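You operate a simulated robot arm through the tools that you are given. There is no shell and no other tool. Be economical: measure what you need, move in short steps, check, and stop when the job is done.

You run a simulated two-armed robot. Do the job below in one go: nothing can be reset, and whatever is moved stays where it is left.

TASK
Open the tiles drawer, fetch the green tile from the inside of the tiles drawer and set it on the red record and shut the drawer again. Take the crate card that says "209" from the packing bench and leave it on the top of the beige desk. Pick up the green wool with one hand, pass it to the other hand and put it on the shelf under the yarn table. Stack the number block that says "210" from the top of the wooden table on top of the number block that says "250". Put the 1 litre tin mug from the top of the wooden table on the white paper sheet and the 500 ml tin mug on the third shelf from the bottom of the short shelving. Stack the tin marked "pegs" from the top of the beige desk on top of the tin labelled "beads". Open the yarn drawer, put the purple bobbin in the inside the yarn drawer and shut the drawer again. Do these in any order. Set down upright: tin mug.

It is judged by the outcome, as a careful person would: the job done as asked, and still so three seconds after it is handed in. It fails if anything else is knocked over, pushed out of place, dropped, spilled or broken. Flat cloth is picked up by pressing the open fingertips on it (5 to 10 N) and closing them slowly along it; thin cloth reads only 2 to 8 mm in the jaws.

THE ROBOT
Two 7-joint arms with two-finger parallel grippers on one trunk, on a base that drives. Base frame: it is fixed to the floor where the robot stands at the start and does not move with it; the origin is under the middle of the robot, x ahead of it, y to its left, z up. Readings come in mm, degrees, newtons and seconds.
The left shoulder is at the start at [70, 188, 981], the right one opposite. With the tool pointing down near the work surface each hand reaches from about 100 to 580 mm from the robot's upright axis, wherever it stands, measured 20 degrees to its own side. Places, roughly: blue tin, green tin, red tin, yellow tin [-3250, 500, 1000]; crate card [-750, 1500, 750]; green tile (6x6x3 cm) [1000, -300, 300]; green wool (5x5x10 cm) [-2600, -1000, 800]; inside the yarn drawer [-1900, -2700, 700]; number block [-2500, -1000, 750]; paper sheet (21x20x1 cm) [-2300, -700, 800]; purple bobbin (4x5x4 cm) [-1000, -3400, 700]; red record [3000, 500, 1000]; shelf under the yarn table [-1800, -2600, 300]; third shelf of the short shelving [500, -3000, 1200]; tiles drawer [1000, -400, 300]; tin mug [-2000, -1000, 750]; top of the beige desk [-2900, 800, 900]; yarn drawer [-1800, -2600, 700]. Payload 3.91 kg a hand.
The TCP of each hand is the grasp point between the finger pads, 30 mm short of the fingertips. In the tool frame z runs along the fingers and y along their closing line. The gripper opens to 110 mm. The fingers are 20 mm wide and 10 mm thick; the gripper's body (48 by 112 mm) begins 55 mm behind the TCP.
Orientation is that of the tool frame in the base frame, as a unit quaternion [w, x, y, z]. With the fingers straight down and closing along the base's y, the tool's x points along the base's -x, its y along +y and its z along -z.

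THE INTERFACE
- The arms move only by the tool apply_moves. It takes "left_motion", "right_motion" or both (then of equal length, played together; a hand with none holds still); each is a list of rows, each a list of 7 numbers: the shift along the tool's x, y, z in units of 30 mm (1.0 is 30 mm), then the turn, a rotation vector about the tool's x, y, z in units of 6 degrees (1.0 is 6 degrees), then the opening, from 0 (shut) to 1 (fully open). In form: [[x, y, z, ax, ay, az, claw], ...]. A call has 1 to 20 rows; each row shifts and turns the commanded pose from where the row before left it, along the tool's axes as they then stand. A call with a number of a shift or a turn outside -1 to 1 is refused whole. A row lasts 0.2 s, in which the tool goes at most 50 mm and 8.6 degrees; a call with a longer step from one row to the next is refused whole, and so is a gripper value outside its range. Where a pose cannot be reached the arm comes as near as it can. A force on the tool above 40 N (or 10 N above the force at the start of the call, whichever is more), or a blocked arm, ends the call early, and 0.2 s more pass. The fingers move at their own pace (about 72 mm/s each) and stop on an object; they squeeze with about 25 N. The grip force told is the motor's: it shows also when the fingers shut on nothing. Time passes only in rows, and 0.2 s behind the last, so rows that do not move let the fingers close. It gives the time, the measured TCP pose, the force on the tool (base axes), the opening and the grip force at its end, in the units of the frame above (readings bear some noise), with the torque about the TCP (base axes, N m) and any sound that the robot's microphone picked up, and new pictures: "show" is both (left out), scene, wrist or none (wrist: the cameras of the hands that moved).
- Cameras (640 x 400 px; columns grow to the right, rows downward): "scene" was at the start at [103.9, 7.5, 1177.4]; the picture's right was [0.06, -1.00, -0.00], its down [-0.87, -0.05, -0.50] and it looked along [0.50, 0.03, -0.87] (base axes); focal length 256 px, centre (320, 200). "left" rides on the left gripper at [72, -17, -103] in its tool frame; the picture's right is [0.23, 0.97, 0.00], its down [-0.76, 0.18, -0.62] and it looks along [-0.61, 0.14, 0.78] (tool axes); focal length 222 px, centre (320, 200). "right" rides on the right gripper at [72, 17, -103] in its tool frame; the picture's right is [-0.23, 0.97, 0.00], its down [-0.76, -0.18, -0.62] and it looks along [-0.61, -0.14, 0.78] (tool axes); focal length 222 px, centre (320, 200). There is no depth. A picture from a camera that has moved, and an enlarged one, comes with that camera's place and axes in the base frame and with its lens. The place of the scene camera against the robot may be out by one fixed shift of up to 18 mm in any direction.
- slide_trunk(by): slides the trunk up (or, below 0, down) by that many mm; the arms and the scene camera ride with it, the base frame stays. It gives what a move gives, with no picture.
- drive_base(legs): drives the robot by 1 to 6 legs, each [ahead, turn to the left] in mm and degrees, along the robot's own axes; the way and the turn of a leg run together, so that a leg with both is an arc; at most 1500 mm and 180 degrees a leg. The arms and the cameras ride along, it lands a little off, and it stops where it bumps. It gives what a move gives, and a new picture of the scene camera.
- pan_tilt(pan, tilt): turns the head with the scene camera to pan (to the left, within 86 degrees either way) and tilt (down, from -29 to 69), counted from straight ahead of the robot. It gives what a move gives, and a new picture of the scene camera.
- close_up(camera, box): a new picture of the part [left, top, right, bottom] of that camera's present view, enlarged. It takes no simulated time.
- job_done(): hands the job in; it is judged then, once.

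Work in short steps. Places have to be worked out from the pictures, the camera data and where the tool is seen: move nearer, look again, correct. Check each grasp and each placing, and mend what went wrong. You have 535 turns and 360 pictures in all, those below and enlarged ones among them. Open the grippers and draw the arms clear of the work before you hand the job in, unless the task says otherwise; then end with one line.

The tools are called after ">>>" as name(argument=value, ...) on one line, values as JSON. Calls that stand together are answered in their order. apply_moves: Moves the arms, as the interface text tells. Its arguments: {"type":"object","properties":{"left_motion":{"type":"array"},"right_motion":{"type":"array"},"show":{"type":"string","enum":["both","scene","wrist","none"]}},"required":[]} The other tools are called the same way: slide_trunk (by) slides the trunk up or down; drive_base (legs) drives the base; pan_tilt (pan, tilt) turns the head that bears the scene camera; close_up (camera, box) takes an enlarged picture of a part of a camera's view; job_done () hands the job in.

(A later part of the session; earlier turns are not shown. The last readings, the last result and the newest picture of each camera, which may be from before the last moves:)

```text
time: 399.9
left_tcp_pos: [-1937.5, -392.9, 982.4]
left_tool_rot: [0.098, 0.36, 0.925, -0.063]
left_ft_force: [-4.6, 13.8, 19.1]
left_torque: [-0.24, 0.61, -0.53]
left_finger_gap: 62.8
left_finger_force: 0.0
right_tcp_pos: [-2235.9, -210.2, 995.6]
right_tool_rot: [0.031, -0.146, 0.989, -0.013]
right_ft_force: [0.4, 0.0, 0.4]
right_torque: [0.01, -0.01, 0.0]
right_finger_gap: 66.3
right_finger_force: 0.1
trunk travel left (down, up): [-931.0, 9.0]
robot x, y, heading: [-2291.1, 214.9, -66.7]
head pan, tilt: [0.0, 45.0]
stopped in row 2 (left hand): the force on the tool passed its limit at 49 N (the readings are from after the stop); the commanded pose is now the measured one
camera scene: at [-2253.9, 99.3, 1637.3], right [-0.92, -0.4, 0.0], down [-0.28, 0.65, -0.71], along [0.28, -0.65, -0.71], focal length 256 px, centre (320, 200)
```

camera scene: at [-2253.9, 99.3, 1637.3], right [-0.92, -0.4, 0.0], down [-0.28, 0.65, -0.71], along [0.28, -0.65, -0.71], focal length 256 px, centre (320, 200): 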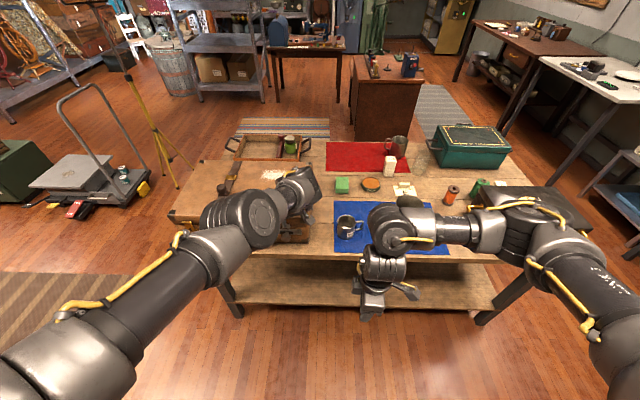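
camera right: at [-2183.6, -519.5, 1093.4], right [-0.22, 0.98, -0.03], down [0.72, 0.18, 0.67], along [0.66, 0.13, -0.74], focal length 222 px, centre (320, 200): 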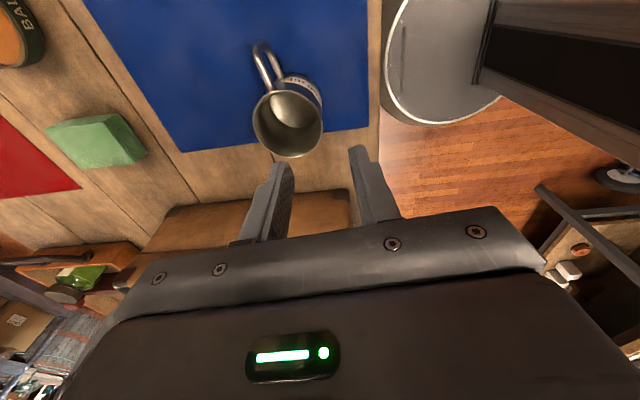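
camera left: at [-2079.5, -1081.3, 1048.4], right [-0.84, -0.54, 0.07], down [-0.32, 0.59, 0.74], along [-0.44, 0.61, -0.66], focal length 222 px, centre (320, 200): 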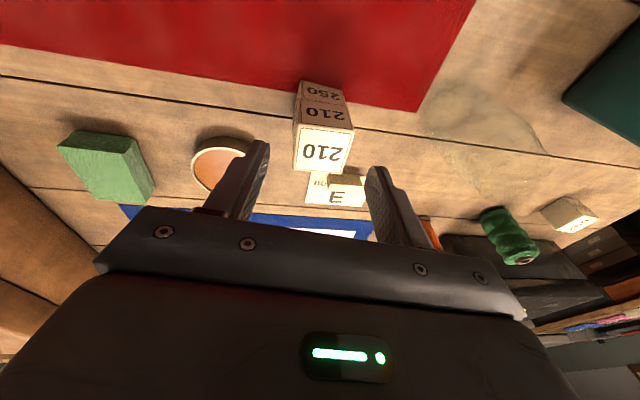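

Left was still above the suitcase's front; lift it and back off further before re-posing.

>>> apply_moves(left_motion=[[-0.2, 0, -0.5, 0, -0.3, 0, 0.6], [-0.2, 0, -0.6, 0, -0.3, 0, 0.6]], show="none")

>>> drive_base(legs=[[-180, 0]])

>>> close_up(camera="scene", box=[150, 100, 470, 300])

```text
time: 400.5
left_tcp_pos: [-1932.9, -394.9, 1006.3]
left_tool_rot: [0.119, 0.358, 0.924, -0.068]
left_ft_force: [-0.4, 0.0, 0.9]
left_torque: [-0.02, 0.01, 0.0]
left_finger_gap: 65.8
left_finger_force: 0.1
left hand out of reach, approached as far as the arm can: row 2
right_tcp_pos: [-2236.2, -211.1, 993.0]
right_tool_rot: [0.031, -0.146, 0.989, -0.011]
right_ft_force: [-0.1, -0.1, -0.2]
right_torque: [-0.02, 0.03, 0.0]
right_finger_gap: 66.1
right_finger_force: 0.0
trunk travel left (down, up): [-931.0, 9.0]
robot x, y, heading: [-2293.1, 210.6, -66.5]
head pan, tilt: [0.0, 45.0]
```

```text
time: 402.0
left_tcp_pos: [-2002.7, -234.3, 1004.8]
left_tool_rot: [0.119, 0.359, 0.923, -0.068]
left_ft_force: [-0.4, 0.4, -0.3]
left_torque: [0.0, -0.05, -0.01]
left_finger_gap: 65.8
left_finger_force: 0.0
right_tcp_pos: [-2305.5, -49.5, 992.9]
right_tool_rot: [0.031, -0.146, 0.989, -0.01]
right_ft_force: [0.2, -1.6, 0.0]
right_torque: [0.01, 0.0, 0.0]
right_finger_gap: 65.8
right_finger_force: 0.1
trunk travel left (down, up): [-931.0, 9.0]
robot x, y, heading: [-2360.6, 376.0, -66.9]
head pan, tilt: [0.0, 45.0]
camera scene: at [-2322.2, 256.6, 1636.5], right [-0.92, -0.4, 0.0], down [-0.28, 0.65, -0.71], along [0.28, -0.65, -0.71], focal length 256 px, centre (320, 200)
```

scene: 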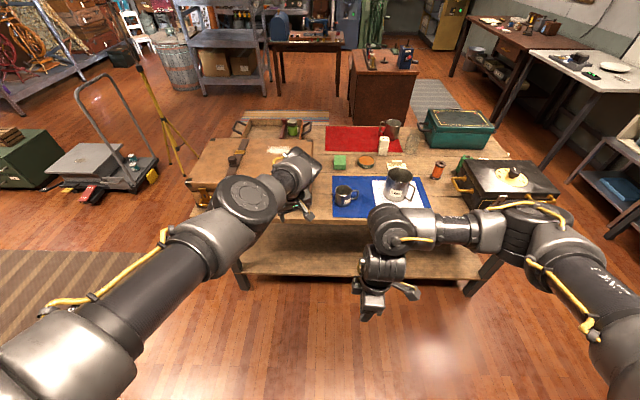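

```text
2.00 times, centred on (310, 200) of scene
camera zoom: at [-2322.2, 256.6, 1636.5], right [-0.92, -0.4, 0.0], down [-0.28, 0.65, -0.71], along [0.28, -0.65, -0.71], focal length 513 px, centre (340, 200)
```

zoom: 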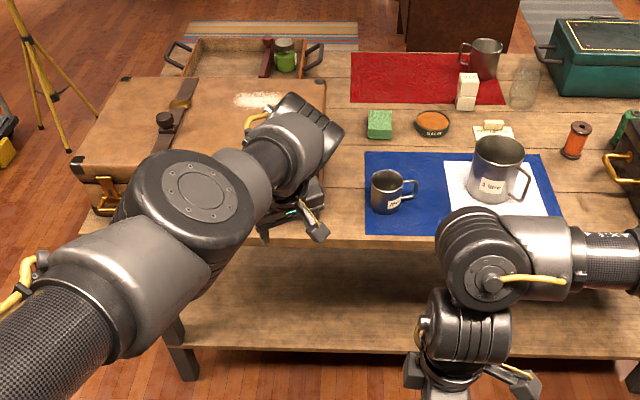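

Everything is in place. Now bring the left arm to a compact pose here in free space.

>>> apply_moves(left_motion=[[0.5, 0, 0.7, 0, 0.5, 0, 0.6], [0.7, 0, 0.6, 0, 0.5, 0, 0.6], [0.8, 0, 0.4, 0, 0.5, 0, 0.6], [0.8, 0.3, 0.3, 0, 0.5, 0, 0.6], [0.8, 0.3, 0.2, 0, 0, 0, 0.6], [0.8, 0.3, 0.2, 0, 0, 0, 0.6], [0.8, 0.3, 0.2, 0, 0, 0, 0.6], [0.8, 0.3, 0, 0, 0, 0, 0.6]], show="none")

```text
time: 403.8
left_tcp_pos: [-2052.7, -181.2, 931.1]
left_tool_rot: [0.022, 0.363, 0.931, -0.031]
left_ft_force: [-0.1, 1.0, -0.4]
left_torque: [0.0, 0.0, 0.0]
left_finger_gap: 66.1
left_finger_force: 0.0
left hand out of reach, approached as far as the arm can: row 5, 6, 7, 8
right_tcp_pos: [-2305.2, -49.1, 994.5]
right_tool_rot: [0.031, -0.146, 0.989, -0.01]
right_ft_force: [-0.1, 0.5, 0.1]
right_torque: [0.01, -0.01, -0.02]
right_finger_gap: 65.7
right_finger_force: 0.0
trunk travel left (down, up): [-931.0, 9.0]
robot x, y, heading: [-2362.3, 378.2, -66.8]
head pan, tilt: [0.0, 45.0]
```

>>> apply_moves(left_motion=[[0, 0, 1, 0, 0, 0, 0.6], [0.3, 0.3, 1, 0, 0, -0.5, 0.6], [0.5, 0.5, 1, 0, 0, -0.5, 0.6], [0.8, 0.5, 0.5, 0, 0, -0.5, 0.6], [0.8, 0.5, 0, 0, 0, -0.5, 0.6], [0.8, 0.5, 0, 0, 0, 0, 0.6], [0.8, 0.5, 0, 0, 0, 0, 0.6], [0.8, 0.5, 0, 0, 0, 0, 0.6]], show="scene")

```text
time: 405.3
left_tcp_pos: [-1960.3, -60.5, 818.5]
left_tool_rot: [0.088, 0.226, 0.97, -0.004]
left_ft_force: [-0.5, 0.2, -0.3]
left_torque: [0.0, 0.01, 0.0]
left_finger_gap: 65.8
left_finger_force: 0.0
right_tcp_pos: [-2305.3, -49.5, 993.5]
right_tool_rot: [0.031, -0.148, 0.988, -0.012]
right_ft_force: [-1.0, -0.4, 0.3]
right_torque: [0.01, 0.01, 0.03]
right_finger_gap: 66.1
right_finger_force: 0.0
trunk travel left (down, up): [-931.0, 9.0]
robot x, y, heading: [-2363.4, 372.2, -66.9]
head pan, tilt: [0.0, 45.0]
stopped in row 7 (left hand): the arm was blocked; the commanded pose is now the measured one
camera scene: at [-2323.3, 258.8, 1636.8], right [-0.92, -0.4, 0.0], down [-0.28, 0.65, -0.71], along [0.28, -0.65, -0.71], focal length 256 px, centre (320, 200)
```

scene: 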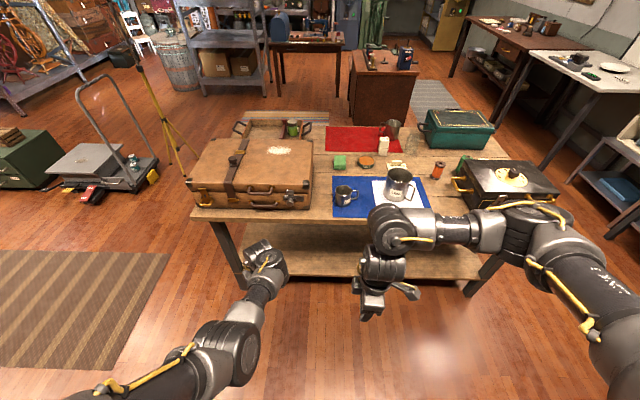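

>>> apply_moves(left_motion=[[0, 0, -0.8, 0, 0, 0, 0.6], [0, 0, -0.8, 0, 0, 0, 0.6], [0, 0, -0.8, 0, 0.5, 0, 0.6], [0.3, 0, -0.8, 0, 0.5, 0, 0.6], [0.5, 0, -0.8, 0, 0.5, 0, 0.6]], show="none")

```text
time: 406.5
left_tcp_pos: [-1998.8, -44.6, 932.4]
left_tool_rot: [0.009, 0.226, 0.974, 0.012]
left_ft_force: [0.5, -0.1, 0.2]
left_torque: [-0.02, 0.01, 0.03]
left_finger_gap: 66.0
left_finger_force: 0.0
right_tcp_pos: [-2304.3, -47.5, 993.2]
right_tool_rot: [0.03, -0.147, 0.989, -0.012]
right_ft_force: [0.3, -1.0, 0.3]
right_torque: [-0.01, 0.01, -0.02]
right_finger_gap: 66.1
right_finger_force: 0.1
trunk travel left (down, up): [-931.0, 9.0]
robot x, y, heading: [-2363.4, 373.8, -66.8]
head pan, tilt: [0.0, 45.0]
```

>>> apply_moves(left_motion=[[0.8, 0.3, 0, 0, 0, 0, 0.6], [0.8, 0.3, 0, 0, 0, 0, 0.6], [0.8, 0.3, 0, 0, 0, 0, 0.6], [0.8, 0.2, 0, 0, 0, 0, 0.6], [0.8, 0, 0, 0, 0, 0, 0.6]], show="none")

```text
time: 407.7
left_tcp_pos: [-2091.7, 38.6, 933.6]
left_tool_rot: [0.012, 0.226, 0.974, 0.013]
left_ft_force: [-0.1, -1.0, 0.1]
left_torque: [-0.01, 0.0, 0.01]
left_finger_gap: 65.9
left_finger_force: 0.0
right_tcp_pos: [-2305.3, -48.5, 993.4]
right_tool_rot: [0.031, -0.148, 0.988, -0.012]
right_ft_force: [0.2, 0.0, -1.2]
right_torque: [-0.02, 0.0, 0.0]
right_finger_gap: 66.1
right_finger_force: 0.2
trunk travel left (down, up): [-931.0, 9.0]
robot x, y, heading: [-2364.9, 377.4, -66.8]
head pan, tilt: [0.0, 45.0]
```

Left arm is compact again. Drive to face the wool from the table's front side.

>>> drive_base(legs=[[0, -75.5], [775, 0], [0, 72.3]])

>>> close_up(camera="scene", box=[200, 120, 480, 300])

```text
time: 418.2
left_tcp_pos: [-2727.6, -475.9, 932.7]
left_tool_rot: [0.011, 0.253, 0.967, 0.012]
left_ft_force: [-0.2, 0.1, -0.1]
left_torque: [0.02, 0.03, -0.01]
left_finger_gap: 66.2
left_finger_force: 0.1
right_tcp_pos: [-2946.1, -549.6, 993.0]
right_tool_rot: [0.031, -0.119, 0.992, -0.011]
right_ft_force: [0.4, -0.3, -0.2]
right_torque: [-0.02, -0.01, 0.01]
right_finger_gap: 66.2
right_finger_force: 0.0
trunk travel left (down, up): [-931.0, 9.0]
robot x, y, heading: [-2977.4, -120.8, -70.1]
head pan, tilt: [0.0, 45.0]
camera scene: at [-2946.9, -243.4, 1636.7], right [-0.94, -0.34, 0.0], down [-0.24, 0.66, -0.71], along [0.24, -0.66, -0.71], focal length 256 px, centre (320, 200)
```

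scene: 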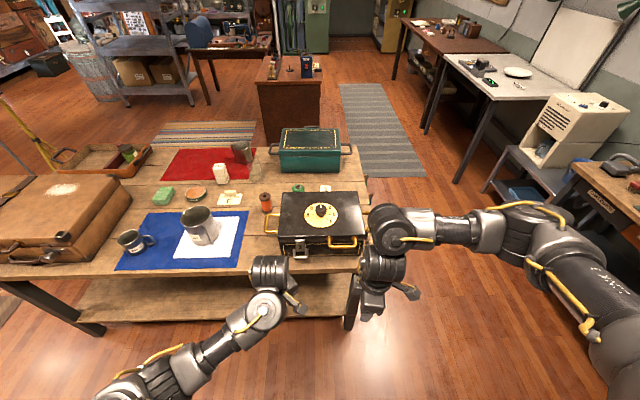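

```text
2.22 times, centred on (340, 210) of scene
camera zoom: at [-2946.9, -243.4, 1636.7], right [-0.94, -0.34, 0.0], down [-0.24, 0.66, -0.71], along [0.24, -0.66, -0.71], focal length 570 px, centre (276, 178)
```

zoom: 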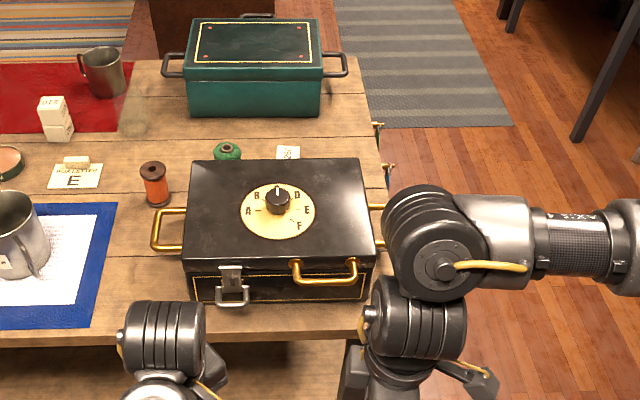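

Raise and tilt the left hand forward first so it clears the black box.

>>> apply_moves(left_motion=[[0, 0, 0, 0, -1, 0, 0.7], [0, 0, 0, 0, -1, 0, 0.7], [-0.3, 0, -0.8, 0, -1, 0, 0.7], [-0.4, 0, -0.8, 0, 0, 0, 0.7], [-0.5, 0, -0.8, 0, 0, 0, 0.7], [-0.6, 0, -0.8, 0, 0, 0, 0.7]], show="none")

```text
time: 419.6
left_tcp_pos: [-2722.1, -478.1, 982.8]
left_tool_rot: [0.161, 0.252, 0.954, -0.027]
left_ft_force: [-0.1, 0.6, 0.2]
left_torque: [0.01, -0.03, 0.04]
left_finger_gap: 77.1
left_finger_force: 0.1
left hand out of reach, approached as far as the arm can: row 4, 5, 6
right_tcp_pos: [-2946.0, -551.6, 993.1]
right_tool_rot: [0.03, -0.12, 0.992, -0.012]
right_ft_force: [-0.3, -0.4, 0.1]
right_torque: [0.0, 0.02, -0.01]
right_finger_gap: 65.8
right_finger_force: 0.1
trunk travel left (down, up): [-931.0, 9.0]
robot x, y, heading: [-2976.6, -123.0, -69.5]
head pan, tilt: [0.0, 45.0]
```

Rotate the left hand's yaw back toward straight and extend/raise more.

>>> apply_moves(left_motion=[[0, 0, 0, 0, 0, 1, 0.7], [0, 0, 0, 0, 0, 1, 0.7], [0, 0, 0, 0, 0, 1, 0.7], [-0.3, 0, -0.4, 0, 0, 1, 0.7], [-0.5, 0, -0.4, 0, 0, 0.5, 0.7]], show="none")

```text
time: 420.8
left_tcp_pos: [-2693.5, -469.3, 985.4]
left_tool_rot: [0.163, 0.469, 0.868, 0.012]
left_ft_force: [-0.5, 0.0, -0.4]
left_torque: [0.02, 0.02, -0.01]
left_finger_gap: 76.7
left_finger_force: 0.1
left hand out of reach, approached as far as the arm can: row 4, 5
right_tcp_pos: [-2946.1, -550.6, 993.6]
right_tool_rot: [0.031, -0.12, 0.992, -0.012]
right_ft_force: [0.4, 0.5, -0.9]
right_torque: [-0.02, 0.02, 0.0]
right_finger_gap: 66.2
right_finger_force: 0.0
trunk travel left (down, up): [-931.0, 9.0]
robot x, y, heading: [-2977.8, -124.6, -69.7]
head pan, tilt: [0.0, 45.0]
```

>>> drive_base(legs=[[275, 0]])

>>> apply_moves(left_motion=[[-0.8, -0.2, 0.1, 0, 0, 0, 0.7], [-0.8, -0.2, 0.1, 0, 0, 0, 0.7], [-0.8, -0.2, 0.1, 0, 0, 0, 0.7], [-0.8, -0.2, 0.1, 0, 0, 0, 0.7], [-0.8, -0.2, 0.1, 0, 0, 0, 0.7]], show="both")

```text
time: 422.8
left_tcp_pos: [-2599.5, -727.7, 985.9]
left_tool_rot: [0.164, 0.469, 0.868, 0.012]
left_ft_force: [0.3, 0.3, -0.7]
left_torque: [-0.02, 0.01, 0.01]
left_finger_gap: 76.7
left_finger_force: 0.1
right_tcp_pos: [-2850.6, -808.0, 993.8]
right_tool_rot: [0.03, -0.119, 0.992, -0.012]
right_ft_force: [-0.4, 0.8, 1.0]
right_torque: [-0.03, 0.02, -0.02]
right_finger_gap: 66.0
right_finger_force: 0.1
trunk travel left (down, up): [-931.0, 9.0]
robot x, y, heading: [-2883.4, -378.3, -69.9]
head pan, tilt: [0.0, 45.0]
camera scene: at [-2852.1, -501.3, 1636.9], right [-0.94, -0.34, 0.0], down [-0.24, 0.66, -0.71], along [0.24, -0.66, -0.71], focal length 256 px, centre (320, 200)
```

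scene: 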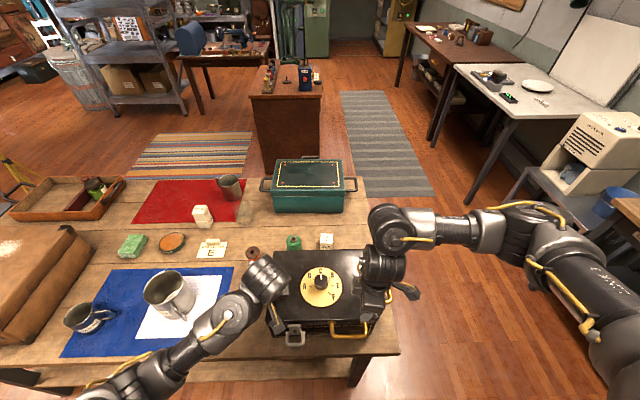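

```text
time: 424.0
left_tcp_pos: [-2557.4, -846.8, 996.8]
left_tool_rot: [0.163, 0.469, 0.868, 0.012]
left_ft_force: [-0.4, -0.7, -0.1]
left_torque: [-0.01, -0.02, -0.05]
left_finger_gap: 76.7
left_finger_force: 0.0
right_tcp_pos: [-2852.3, -810.8, 992.0]
right_tool_rot: [0.03, -0.119, 0.992, -0.011]
right_ft_force: [0.7, -0.6, -1.3]
right_torque: [-0.01, 0.0, 0.0]
right_finger_gap: 66.1
right_finger_force: 0.1
trunk travel left (down, up): [-931.0, 9.0]
robot x, y, heading: [-2883.0, -380.7, -69.9]
head pan, tilt: [0.0, 45.0]
camera scene: at [-2851.6, -504.2, 1636.6], right [-0.94, -0.34, 0.0], down [-0.24, 0.66, -0.71], along [0.24, -0.66, -0.71], focal length 256 px, centre (320, 200)
camera left: at [-2637.8, -782.9, 1072.7], right [0.67, 0.73, 0.11], down [0.35, -0.44, 0.83], along [0.65, -0.52, -0.55], focal length 222 px, centre (320, 200)
```

scene: 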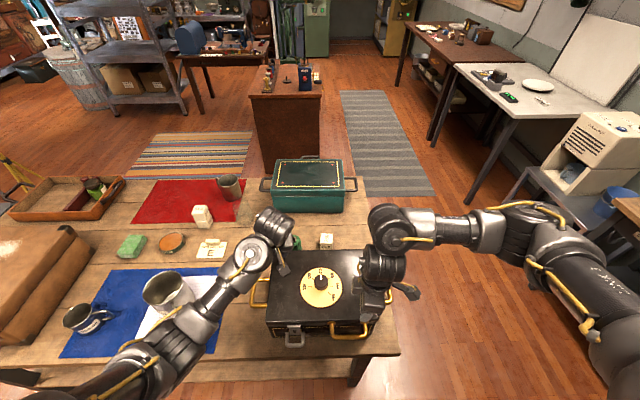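
left: 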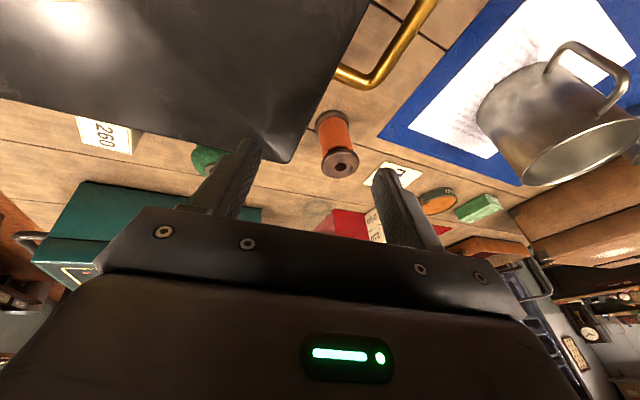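

Wool at about (-2582,-970). Move over it.

>>> apply_moves(left_motion=[[-0.73, -0.74, 0.08, 0, 0, 0, 0.75], [-0.73, -0.74, 0.08, 0, 0, 0, 0.75], [-0.73, -0.74, 0.08, 0, 0, 0, 0.75], [-0.73, -0.74, 0.08, 0, 0, 0, 0.75], [0, 0, 0, 0, 0.8, 0, 0.75], [0, 0, 0, 0, 0.8, 0, 0.75]], show="wrist")

```text
time: 425.4
left_tcp_pos: [-2580.8, -968.5, 996.5]
left_tool_rot: [0.09, 0.465, 0.879, 0.05]
left_ft_force: [0.4, -0.1, -0.3]
left_torque: [0.0, -0.02, -0.01]
left_finger_gap: 82.4
left_finger_force: 0.0
right_tcp_pos: [-2851.2, -810.2, 994.5]
right_tool_rot: [0.03, -0.12, 0.992, -0.012]
right_ft_force: [0.3, -1.0, -1.0]
right_torque: [0.01, -0.03, -0.01]
right_finger_gap: 66.0
right_finger_force: 0.0
trunk travel left (down, up): [-931.0, 9.0]
robot x, y, heading: [-2883.7, -384.4, -69.9]
head pan, tilt: [0.0, 45.0]
camera left: at [-2655.8, -918.0, 1087.6], right [0.66, 0.74, 0.14], down [0.44, -0.53, 0.73], along [0.61, -0.42, -0.67], focal length 222 px, centre (320, 200)
```

left: 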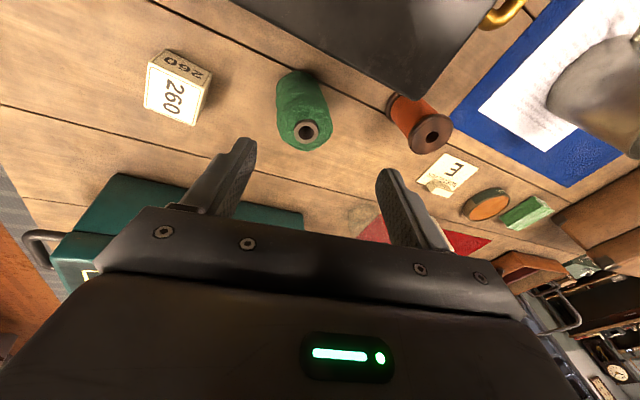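

Level the hand's roll (+10° about its x), centre on the wool (-2571,-977), and lower part-way.

>>> apply_moves(left_motion=[[0, 0, 0, 0.83, 0, 0, 0.75], [-0.4, 0.12, 0, 0.83, 0, 0, 0.75], [0, 0, 0.9, 0, 0, 0, 0.75], [0, 0, 0.9, 0, 0, 0, 0.75]], show="wrist")

```text
time: 426.4
left_tcp_pos: [-2571.1, -982.4, 943.9]
left_tool_rot: [0.05, 0.471, 0.88, -0.026]
left_ft_force: [0.2, 0.4, 0.7]
left_torque: [-0.03, -0.01, -0.01]
left_finger_gap: 82.4
left_finger_force: 0.1
right_tcp_pos: [-2851.6, -809.6, 994.2]
right_tool_rot: [0.03, -0.119, 0.992, -0.012]
right_ft_force: [-0.2, -0.3, 0.3]
right_torque: [0.0, 0.02, -0.06]
right_finger_gap: 65.8
right_finger_force: 0.1
trunk travel left (down, up): [-931.0, 9.0]
robot x, y, heading: [-2884.0, -383.0, -69.7]
head pan, tilt: [0.0, 45.0]
camera left: at [-2630.3, -921.4, 1038.5], right [0.69, 0.73, -0.02], down [0.53, -0.47, 0.7], along [0.5, -0.5, -0.71], focal length 222 px, centre (320, 200)
```

left: 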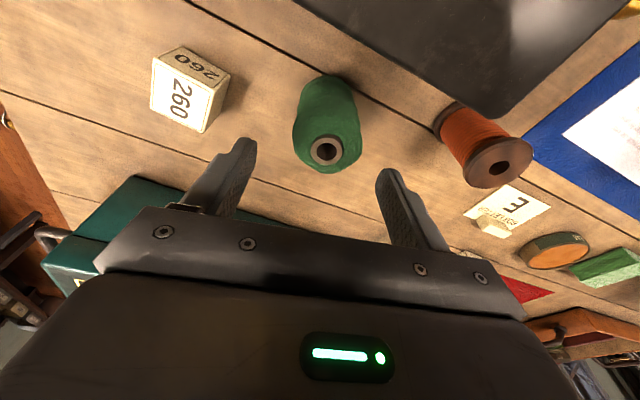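

Centred (wool top (-2569,-980,903)). Descend 52 mm and close on the upper part.

>>> apply_moves(left_motion=[[0, 0, 0.7, 0, 0, 0, 0.75], [0, 0, 0.7, 0, 0, 0, 0.75], [0, 0, 0.35, 0, 0, 0, 0.75], [0, 0, 0, 0, 0, 0, 0.2], [0, 0, 0, 0, 0, 0, 0.2], [0, 0, 0, 0, 0, 0, 0.2]], show="wrist")

```text
time: 427.8
left_tcp_pos: [-2566.7, -979.8, 895.4]
left_tool_rot: [0.049, 0.471, 0.88, -0.025]
left_ft_force: [-0.4, 0.8, 0.4]
left_torque: [-0.01, 0.0, -0.01]
left_finger_gap: 45.6
left_finger_force: 24.9
left hand out of reach, approached as far as the arm can: row 2, 3
right_tcp_pos: [-2852.1, -809.5, 993.4]
right_tool_rot: [0.031, -0.119, 0.992, -0.012]
right_ft_force: [0.2, 1.0, -0.2]
right_torque: [0.0, 0.0, 0.01]
right_finger_gap: 66.0
right_finger_force: 0.0
trunk travel left (down, up): [-931.0, 9.0]
robot x, y, heading: [-2883.2, -382.2, -69.7]
head pan, tilt: [0.0, 45.0]
camera left: at [-2626.0, -918.0, 990.4], right [0.69, 0.73, -0.02], down [0.53, -0.47, 0.7], along [0.5, -0.5, -0.71], focal length 222 px, centre (320, 200)
```

left: 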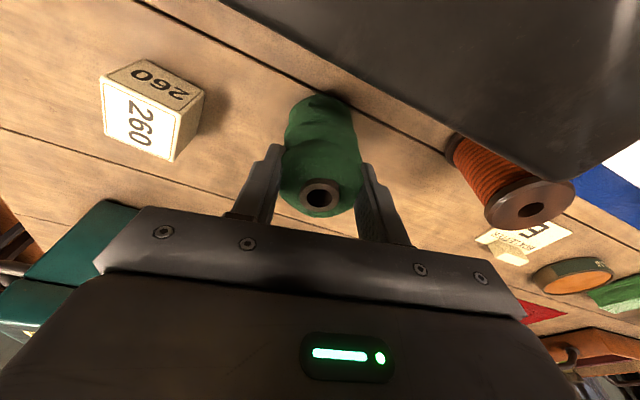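

Wool gripped. Lift as high as possible, adding forward tilt.

>>> apply_moves(left_motion=[[0, 0, -0.5, 0, 0, 0, 0.2], [0, 0, -0.8, 0, 0, 0, 0.2], [0, 0, -0.8, 0, 0, 0, 0.2], [-0.1, 0, -0.8, 0, -0.8, 0, 0.2], [-0.2, 0, -0.8, 0, -0.8, 0, 0.2], [-0.2, 0, -0.8, 0, -0.8, 0, 0.2], [-0.2, 0, -0.8, 0, 0, 0, 0.2]], show="wrist")

```text
time: 429.4
left_tcp_pos: [-2572.9, -969.0, 1057.8]
left_tool_rot: [0.16, 0.464, 0.867, -0.085]
left_ft_force: [-0.8, 0.3, -0.7]
left_torque: [-0.01, -0.02, -0.02]
left_finger_gap: 45.2
left_finger_force: 25.0
right_tcp_pos: [-2850.8, -809.6, 994.5]
right_tool_rot: [0.031, -0.12, 0.992, -0.012]
right_ft_force: [0.1, 0.2, -0.5]
right_torque: [0.03, -0.02, -0.01]
right_finger_gap: 66.2
right_finger_force: 0.1
trunk travel left (down, up): [-931.0, 9.0]
robot x, y, heading: [-2882.4, -384.7, -70.0]
head pan, tilt: [0.0, 45.0]
camera left: at [-2644.2, -891.6, 1128.9], right [0.69, 0.72, -0.08], down [0.42, -0.31, 0.85], along [0.59, -0.63, -0.51], focal length 222 px, centre (320, 200)
```

left: 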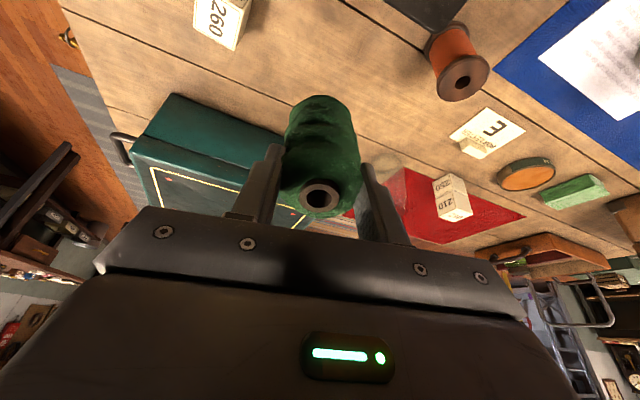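

High and clear. Back away from the table and do the handover in free space.

>>> drive_base(legs=[[-430, 0]])

```text
time: 432.0
left_tcp_pos: [-2721.4, -559.2, 1056.0]
left_tool_rot: [0.16, 0.462, 0.868, -0.084]
left_ft_force: [-0.2, 0.4, 0.5]
left_torque: [0.0, 0.03, 0.0]
left_finger_gap: 45.3
left_finger_force: 25.6
right_tcp_pos: [-3000.1, -400.5, 993.1]
right_tool_rot: [0.031, -0.122, 0.992, -0.01]
right_ft_force: [-0.9, -0.1, 0.2]
right_torque: [0.02, 0.03, 0.01]
right_finger_gap: 66.0
right_finger_force: 0.1
trunk travel left (down, up): [-931.0, 9.0]
robot x, y, heading: [-3037.0, 25.9, -69.6]
head pan, tilt: [0.0, 45.0]
camera scene: at [-3001.6, -94.5, 1636.5], right [-0.94, -0.35, 0.0], down [-0.25, 0.66, -0.71], along [0.25, -0.66, -0.71], focal length 256 px, centre (320, 200)
```

scene: 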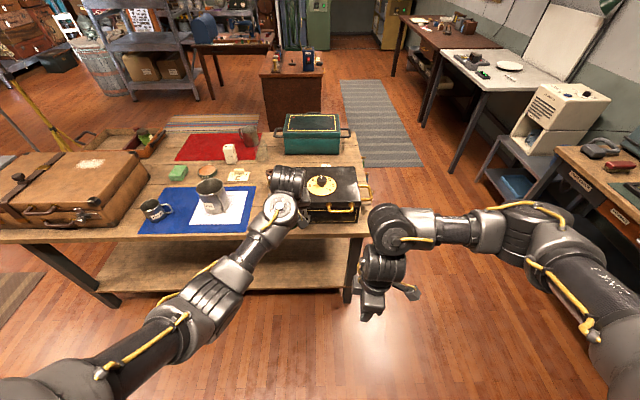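

Bring the wool back toward the robot's centre line, levelling the hand.

>>> apply_moves(left_motion=[[0.6, 0, 0.5, 0, 0.3, 0, 0.2], [0.7, 0, 0.4, 0, 0.3, 0, 0.2], [0.8, 0, 0.3, 0, 0.3, 0, 0.2], [0.8, 0, 0.2, 0, 0.4, 0, 0.2], [0.8, 0, 0.1, 0, 0.4, 0, 0.2], [0.8, 0, 0.1, 0, 0.4, 0, 0.2], [0.8, 0, 0, 0, 0.4, 0, 0.2], [0.8, 0, 0, 0, 0.4, 0, 0.2], [0.8, 0, 0, 0, 0.3, 0, 0.2]], show="scene")

```text
time: 434.0
left_tcp_pos: [-2825.2, -401.9, 969.5]
left_tool_rot: [0.014, 0.47, 0.883, -0.007]
left_ft_force: [-1.2, 0.4, -0.6]
left_torque: [0.02, -0.01, -0.01]
left_finger_gap: 44.8
left_finger_force: 24.9
right_tcp_pos: [-3002.1, -398.8, 993.7]
right_tool_rot: [0.031, -0.121, 0.992, -0.011]
right_ft_force: [-0.5, -0.3, -0.6]
right_torque: [-0.04, -0.01, 0.0]
right_finger_gap: 65.8
right_finger_force: 0.0
trunk travel left (down, up): [-931.0, 9.0]
robot x, y, heading: [-3034.4, 29.4, -69.7]
head pan, tilt: [0.0, 45.0]
camera scene: at [-3002.6, -91.9, 1636.8], right [-0.94, -0.35, 0.0], down [-0.25, 0.66, -0.71], along [0.25, -0.66, -0.71], focal length 256 px, centre (320, 200)
```

scene: 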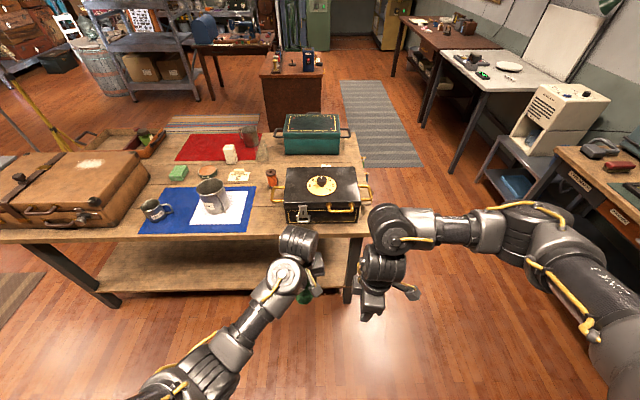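

Left holds the wool upright at (-2825,-402). Now tilt the right hand to point left (about its y axis) for a side grip.

>>> apply_moves(right_motion=[[0.3, 0, 0, 0, -1, 0, 0.8], [0.3, 0, 0, 0, -1, 0, 0.8], [0, 0, 0.3, 0, -1, 0, 0.8], [0, 0, 0, 0, -1, 0, 0.8], [0, 0, 0, 0, -1, 0, 0.8], [0, 0, 0, 0, -1, 0, 0.8], [0, 0, 0, 0, -1, 0, 0.8], [0, 0, 0, 0, -1, 0, 0.8], [0, 0, 0, 0, -1, 0, 0.8], [0, 0, 0, 0, -1, 0, 0.8]], show="both")

```text
time: 436.2
left_tcp_pos: [-2825.1, -402.0, 968.8]
left_tool_rot: [0.013, 0.471, 0.882, -0.006]
left_ft_force: [1.3, -0.1, 0.2]
left_torque: [0.0, -0.01, -0.03]
left_finger_gap: 44.9
left_finger_force: 25.5
right_tcp_pos: [-3016.7, -403.8, 983.7]
right_tool_rot: [0.523, -0.111, 0.844, 0.049]
right_ft_force: [-0.6, -0.2, 0.8]
right_torque: [0.0, -0.03, -0.02]
right_finger_gap: 88.1
right_finger_force: 0.1
trunk travel left (down, up): [-931.0, 9.0]
robot x, y, heading: [-3034.7, 26.1, -69.7]
head pan, tilt: [0.0, 45.0]
camera scene: at [-3002.9, -92.9, 1636.7], right [-0.94, -0.35, 0.0], down [-0.25, 0.66, -0.71], along [0.25, -0.66, -0.71], focal length 256 px, centre (320, 200)
camera right: at [-3141.9, -417.2, 965.1], right [-0.14, 0.98, 0.17], down [-0.17, -0.19, 0.97], along [0.98, 0.1, 0.2], focal length 222 px, centre (320, 200)
```

scene: 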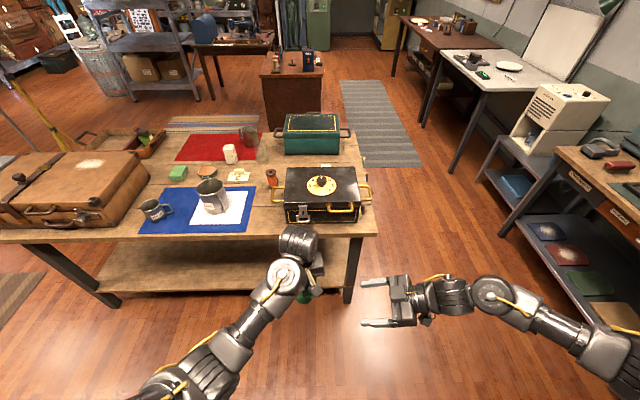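
right: 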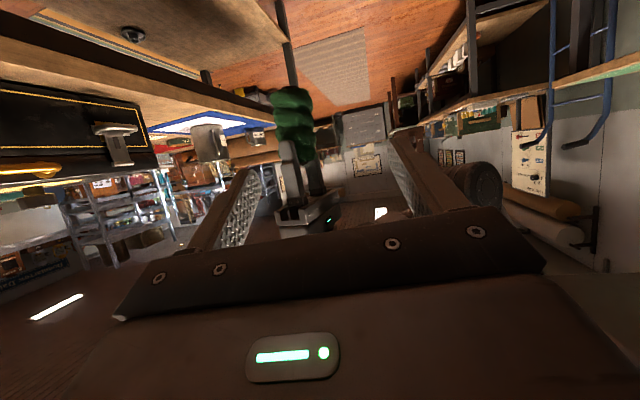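

Works. Rotate 18° further toward horizontal and align at the wool's lower part, stopping short.

>>> apply_moves(right_motion=[[0, 0, 0, 0, -1, 0, 0.8], [0, 0, 0, 0, -1, 0, 0.8], [0, 0, 0, 0, -1, 0, 0.8]], show="none")

```text
time: 437.0
left_tcp_pos: [-2825.5, -401.2, 968.3]
left_tool_rot: [0.013, 0.471, 0.882, -0.005]
left_ft_force: [-0.1, 0.5, -0.8]
left_torque: [0.03, 0.02, 0.0]
left_finger_gap: 44.7
left_finger_force: 25.1
right_tcp_pos: [-3014.8, -403.8, 983.9]
right_tool_rot: [0.649, -0.102, 0.751, 0.068]
right_ft_force: [-0.1, 0.0, -0.5]
right_torque: [-0.01, 0.0, 0.01]
right_finger_gap: 88.0
right_finger_force: 0.1
trunk travel left (down, up): [-931.0, 9.0]
robot x, y, heading: [-3034.7, 28.4, -69.8]
head pan, tilt: [0.0, 45.0]
```

>>> apply_moves(right_motion=[[0.8, -0.68, 0, 0, 0, 0, 0.8], [0.84, -0.68, 0, 0, 0, 0, 0.8], [0, 0, 0.9, 0, 0, 0, 0.8], [0, 0, 0.9, 0, 0, 0, 0.8], [0, 0, 0.9, 0, 0, 0, 0.8]], show="both")

>>> close_up(camera="scene", box=[250, 210, 430, 340])

```text
time: 438.2
left_tcp_pos: [-2823.5, -403.6, 968.5]
left_tool_rot: [0.013, 0.47, 0.883, -0.005]
left_ft_force: [0.1, 0.5, -0.3]
left_torque: [0.0, 0.03, 0.02]
left_finger_gap: 44.7
left_finger_force: 24.7
right_tcp_pos: [-2934.8, -430.1, 923.0]
right_tool_rot: [0.648, -0.102, 0.752, 0.068]
right_ft_force: [0.8, 0.7, -0.5]
right_torque: [0.0, 0.01, -0.01]
right_finger_gap: 87.7
right_finger_force: 0.0
trunk travel left (down, up): [-931.0, 9.0]
robot x, y, heading: [-3034.5, 25.8, -69.8]
head pan, tilt: [0.0, 45.0]
camera scene: at [-3000.9, -93.3, 1636.6], right [-0.94, -0.35, 0.0], down [-0.25, 0.66, -0.71], along [0.25, -0.66, -0.71], focal length 256 px, centre (320, 200)
camera right: at [-3048.1, -441.2, 866.9], right [-0.2, 0.96, 0.2], down [-0.45, -0.27, 0.85], along [0.87, 0.08, 0.48], focal length 222 px, centre (320, 200)
```

scene: 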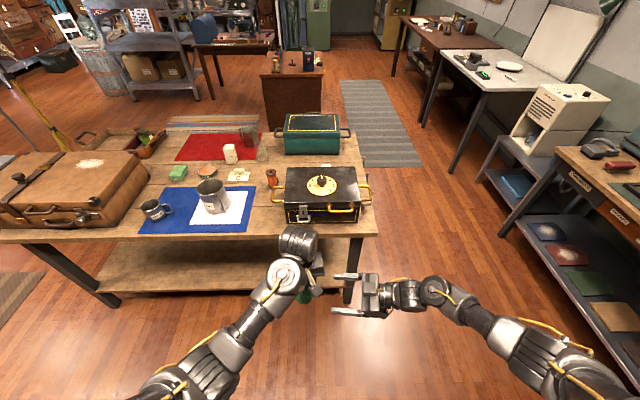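
right: 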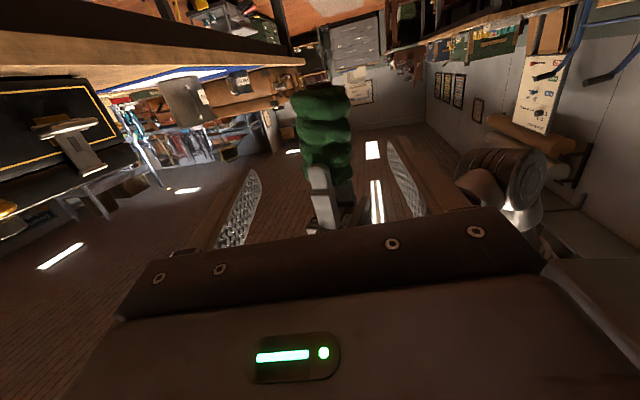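

```text
3.08 times, centred on (340, 275) of scene
camera zoom: at [-3000.9, -93.3, 1636.6], right [-0.94, -0.35, 0.0], down [-0.25, 0.66, -0.71], along [0.25, -0.66, -0.71], focal length 789 px, centre (258, -31)
```

zoom: 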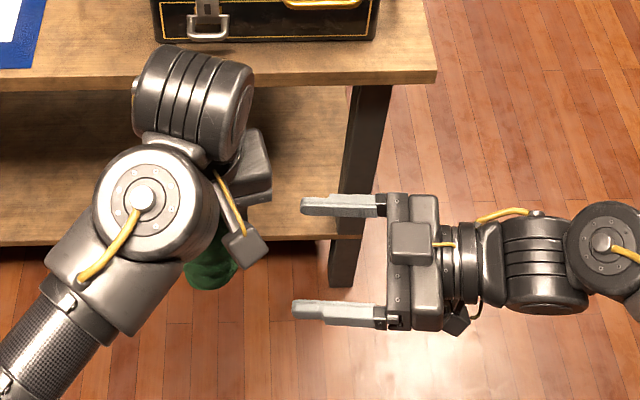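

Perfectly lined up on the wool's lower half. Advance 106 mm and close.

>>> apply_moves(right_motion=[[0, 0, 0.8, 0, 0, 0, 0.8], [0, 0, 0.8, 0, 0, 0, 0.8], [0, 0, 0.8, 0, 0, 0, 0.8], [0, 0, 0.7, 0, 0, 0, 0.8], [0, 0, 0.4, 0, 0, 0, 0.8], [0, 0, 0, 0, 0, 0, 0.2], [0, 0, 0, 0, 0, 0, 0.2], [0, 0, 0, 0, 0, 0, 0.2]], show="wrist")

```text
time: 440.0
left_tcp_pos: [-2824.1, -402.0, 968.7]
left_tool_rot: [0.013, 0.469, 0.883, -0.006]
left_ft_force: [0.6, -1.7, -2.0]
left_torque: [-0.37, -0.03, -0.02]
left_finger_gap: 44.7
left_finger_force: 25.7
right_tcp_pos: [-2834.1, -404.1, 907.7]
right_tool_rot: [0.648, -0.102, 0.752, 0.068]
right_ft_force: [0.2, 2.6, 0.4]
right_torque: [0.27, 0.08, 0.0]
right_finger_gap: 48.2
right_finger_force: 24.8
trunk travel left (down, up): [-931.0, 9.0]
robot x, y, heading: [-3037.2, 29.3, -69.7]
head pan, tilt: [0.0, 45.0]
camera right: at [-2947.5, -414.2, 851.6], right [-0.2, 0.96, 0.2], down [-0.45, -0.27, 0.85], along [0.87, 0.09, 0.49], focal length 222 px, centre (320, 200)
```

right: 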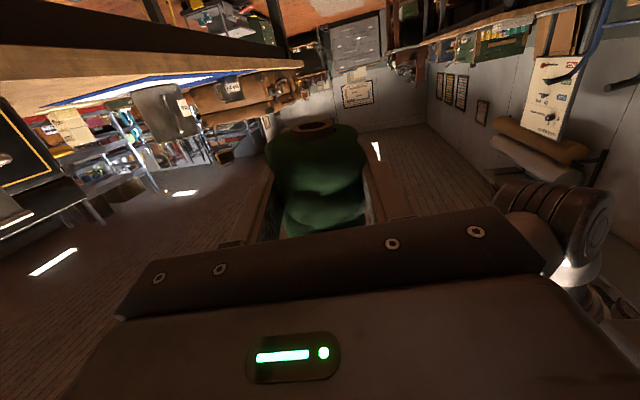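

Right hand grips the wool (48 mm). Release the left and raise it away.

>>> apply_moves(left_motion=[[0, 0, 0, 0, 0, 0, 0.7], [0, 0, 0, 0, 0, 0, 0.7], [0, 0, -0.6, 0, 0, 0, 0.7], [0, 0.6, -0.6, 0, 0, 0, 0.7], [0, 0.9, -0.3, 0, 0, 0, 0.7], [0, 0.9, 0, 0, 0, 0, 0.7], [0, 0.9, 0, 0, 0, 0, 0.7]], show="both")

```text
time: 441.6
left_tcp_pos: [-2772.9, -356.2, 980.2]
left_tool_rot: [0.015, 0.469, 0.883, -0.011]
left_ft_force: [-2.2, -24.9, 17.4]
left_torque: [-1.25, 0.7, 0.87]
left_finger_gap: 84.3
left_finger_force: 7.2
left hand out of reach, approached as far as the arm can: row 4, 5, 6, 7
right_tcp_pos: [-2834.4, -398.6, 906.1]
right_tool_rot: [0.645, -0.103, 0.754, 0.071]
right_ft_force: [1.0, 24.8, -17.7]
right_torque: [-1.4, 0.5, 0.56]
right_finger_gap: 49.6
right_finger_force: 25.3
trunk travel left (down, up): [-931.0, 9.0]
robot x, y, heading: [-3034.3, 25.8, -69.7]
head pan, tilt: [0.0, 45.0]
camera scene: at [-3000.5, -91.2, 1636.8], right [-0.94, -0.35, 0.0], down [-0.25, 0.66, -0.71], along [0.25, -0.66, -0.71], focal length 256 px, centre (320, 200)
camera left: at [-2829.4, -302.6, 1081.8], right [0.68, 0.73, -0.01], down [0.56, -0.51, 0.65], along [0.47, -0.45, -0.76], focal length 222 px, centre (320, 200)
```

scene: 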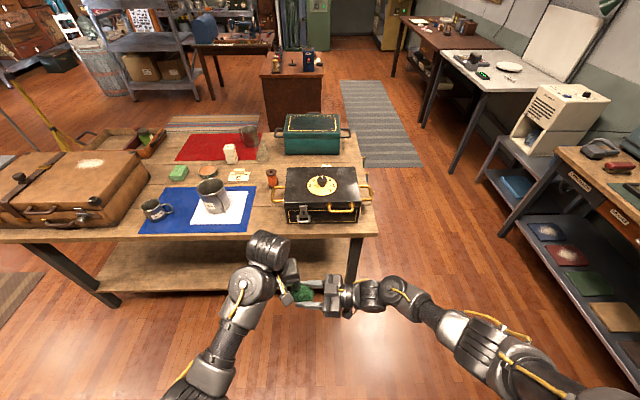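
left: 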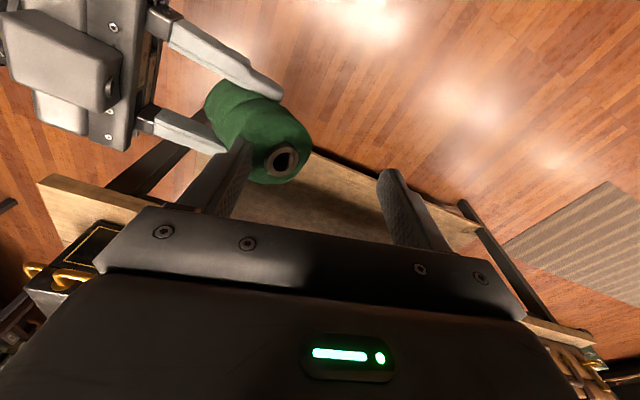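

Left couldn't rise enough and its finger presses the wool. Undo the sideways move, then lower the right hand to draw the wool out.

>>> apply_moves(left_motion=[[0, -0.4, 0, 0, 0, 0, 0.75], [0, -0.5, 0, 0, 0, 0, 0.75], [0, 0, 0, 0, 0, 0, 0.75], [0, 0, 0, 0, 0, 0, 0.75], [0, 0, 0, 0, 0, 0, 0.75]], right_motion=[[0, 0, 0, 0, 0, 0, 0.2], [0, 0, 0, 0, 0, 0, 0.2], [0.7, 0, 0, 0, 0, 0, 0.2], [0.8, 0, 0, 0, 0, 0, 0.2], [0.8, 0, 0, 0, 0, 0, 0.2]], show="wrist")

```text
time: 442.8
left_tcp_pos: [-2796.9, -369.2, 976.9]
left_tool_rot: [0.011, 0.47, 0.883, -0.005]
left_ft_force: [0.6, 0.8, -1.0]
left_torque: [0.01, 0.02, -0.03]
left_finger_gap: 82.7
left_finger_force: 0.1
right_tcp_pos: [-2843.1, -409.1, 841.4]
right_tool_rot: [0.649, -0.101, 0.751, 0.066]
right_ft_force: [0.1, 0.3, -0.6]
right_torque: [-0.01, -0.02, 0.01]
right_finger_gap: 48.5
right_finger_force: 24.7
trunk travel left (down, up): [-931.0, 9.0]
robot x, y, heading: [-3034.9, 29.8, -69.6]
head pan, tilt: [0.0, 45.0]
camera right: at [-2957.2, -419.9, 785.4], right [-0.2, 0.96, 0.19], down [-0.45, -0.27, 0.85], along [0.87, 0.09, 0.49], focal length 222 px, centre (320, 200)
camera left: at [-2852.6, -315.6, 1078.0], right [0.68, 0.73, 0.0], down [0.56, -0.52, 0.64], along [0.47, -0.44, -0.77], focal length 222 px, centre (320, 200)
```

right: 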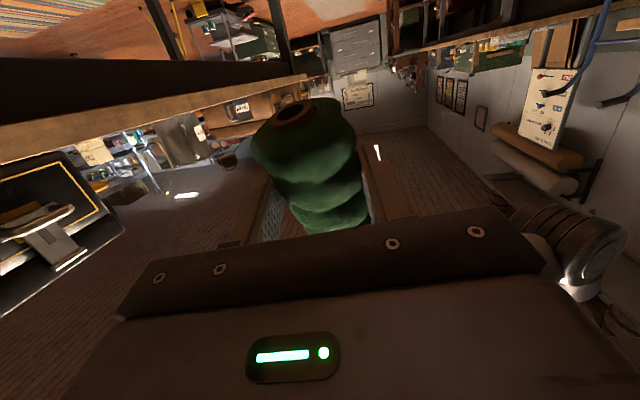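
left: 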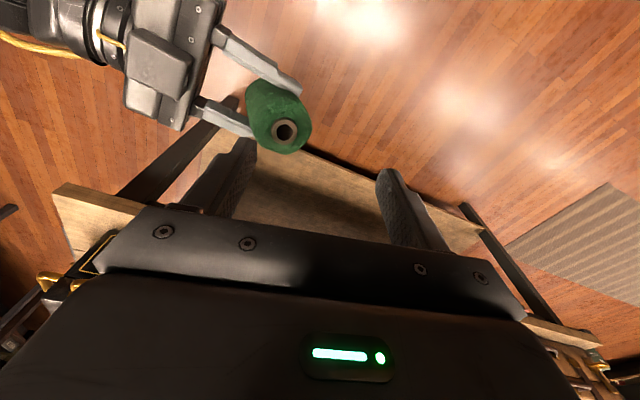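

Handover complete: the right hand now holds the wool. Drive around the table's right end toward the yarn table.

>>> drive_base(legs=[[0, -51.5], [850, 0], [0, 47], [1150, 0]])

>>> pan_tilt(pan=40, tilt=30)

>>> close_up(camera="scene", box=[120, 80, 480, 305])

```text
time: 457.1
left_tcp_pos: [-2929.9, -2205.8, 977.7]
left_tool_rot: [0.013, 0.502, 0.865, -0.006]
left_ft_force: [0.1, -0.1, 0.0]
left_torque: [0.01, 0.01, -0.01]
left_finger_gap: 82.3
left_finger_force: 0.1
right_tcp_pos: [-2979.4, -2242.9, 841.0]
right_tool_rot: [0.65, -0.075, 0.755, 0.044]
right_ft_force: [0.0, 0.0, -0.5]
right_torque: [0.0, 0.0, -0.01]
right_finger_gap: 45.7
right_finger_force: 24.7
trunk travel left (down, up): [-931.0, 9.0]
robot x, y, heading: [-3141.3, -1795.1, -74.0]
head pan, tilt: [0.0, 45.0]
camera scene: at [-3115.1, -1917.1, 1636.7], right [-0.96, -0.28, 0.0], down [-0.2, 0.68, -0.71], along [0.2, -0.68, -0.71], focal length 256 px, centre (320, 200)
```

scene: 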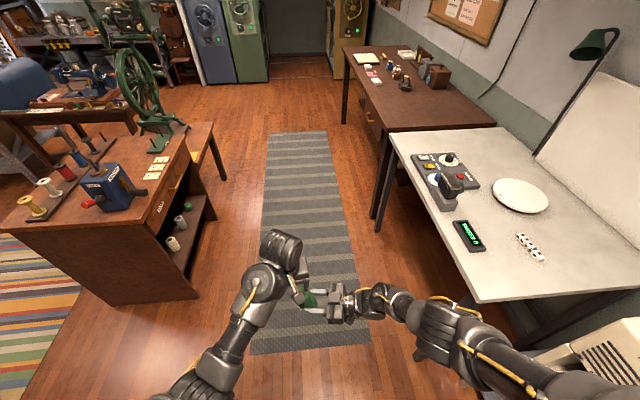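

```text
time: 458.2
left_tcp_pos: [-2929.6, -2206.5, 977.6]
left_tool_rot: [0.012, 0.502, 0.865, -0.006]
left_ft_force: [-1.2, -0.5, -0.1]
left_torque: [-0.03, 0.01, 0.02]
left_finger_gap: 82.5
left_finger_force: 0.0
right_tcp_pos: [-2981.8, -2242.9, 841.5]
right_tool_rot: [0.65, -0.075, 0.755, 0.044]
right_ft_force: [-0.6, -0.1, -1.0]
right_torque: [0.02, 0.01, -0.04]
right_finger_gap: 45.5
right_finger_force: 24.7
trunk travel left (down, up): [-931.0, 9.0]
robot x, y, heading: [-3142.1, -1796.0, -74.0]
head pan, tilt: [40.0, 30.0]
camera scene: at [-3062.7, -1889.6, 1659.3], right [-0.56, -0.83, 0.0], down [-0.42, 0.28, -0.87], along [0.72, -0.48, -0.5], focal length 256 px, centre (320, 200)
```

scene: 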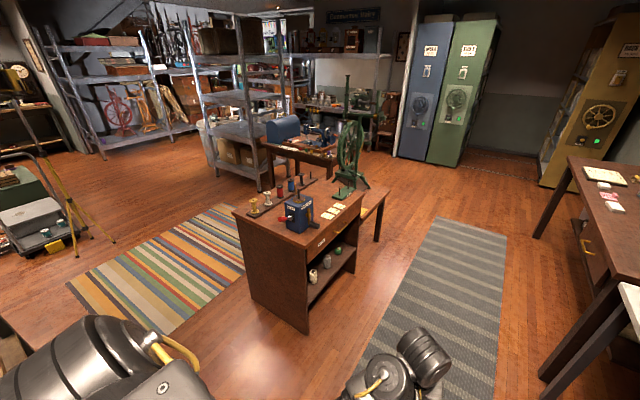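

```text
1.78 times, centred on (300, 192) of scene
camera zoom: at [-3062.7, -1889.6, 1659.3], right [-0.56, -0.83, 0.0], down [-0.42, 0.28, -0.87], along [0.72, -0.48, -0.5], focal length 456 px, centre (356, 213)
```

zoom: 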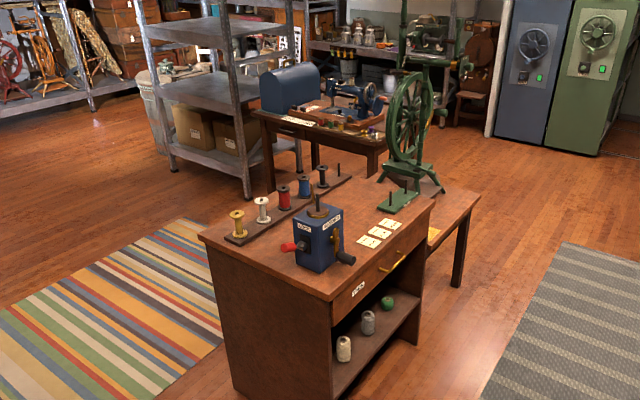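

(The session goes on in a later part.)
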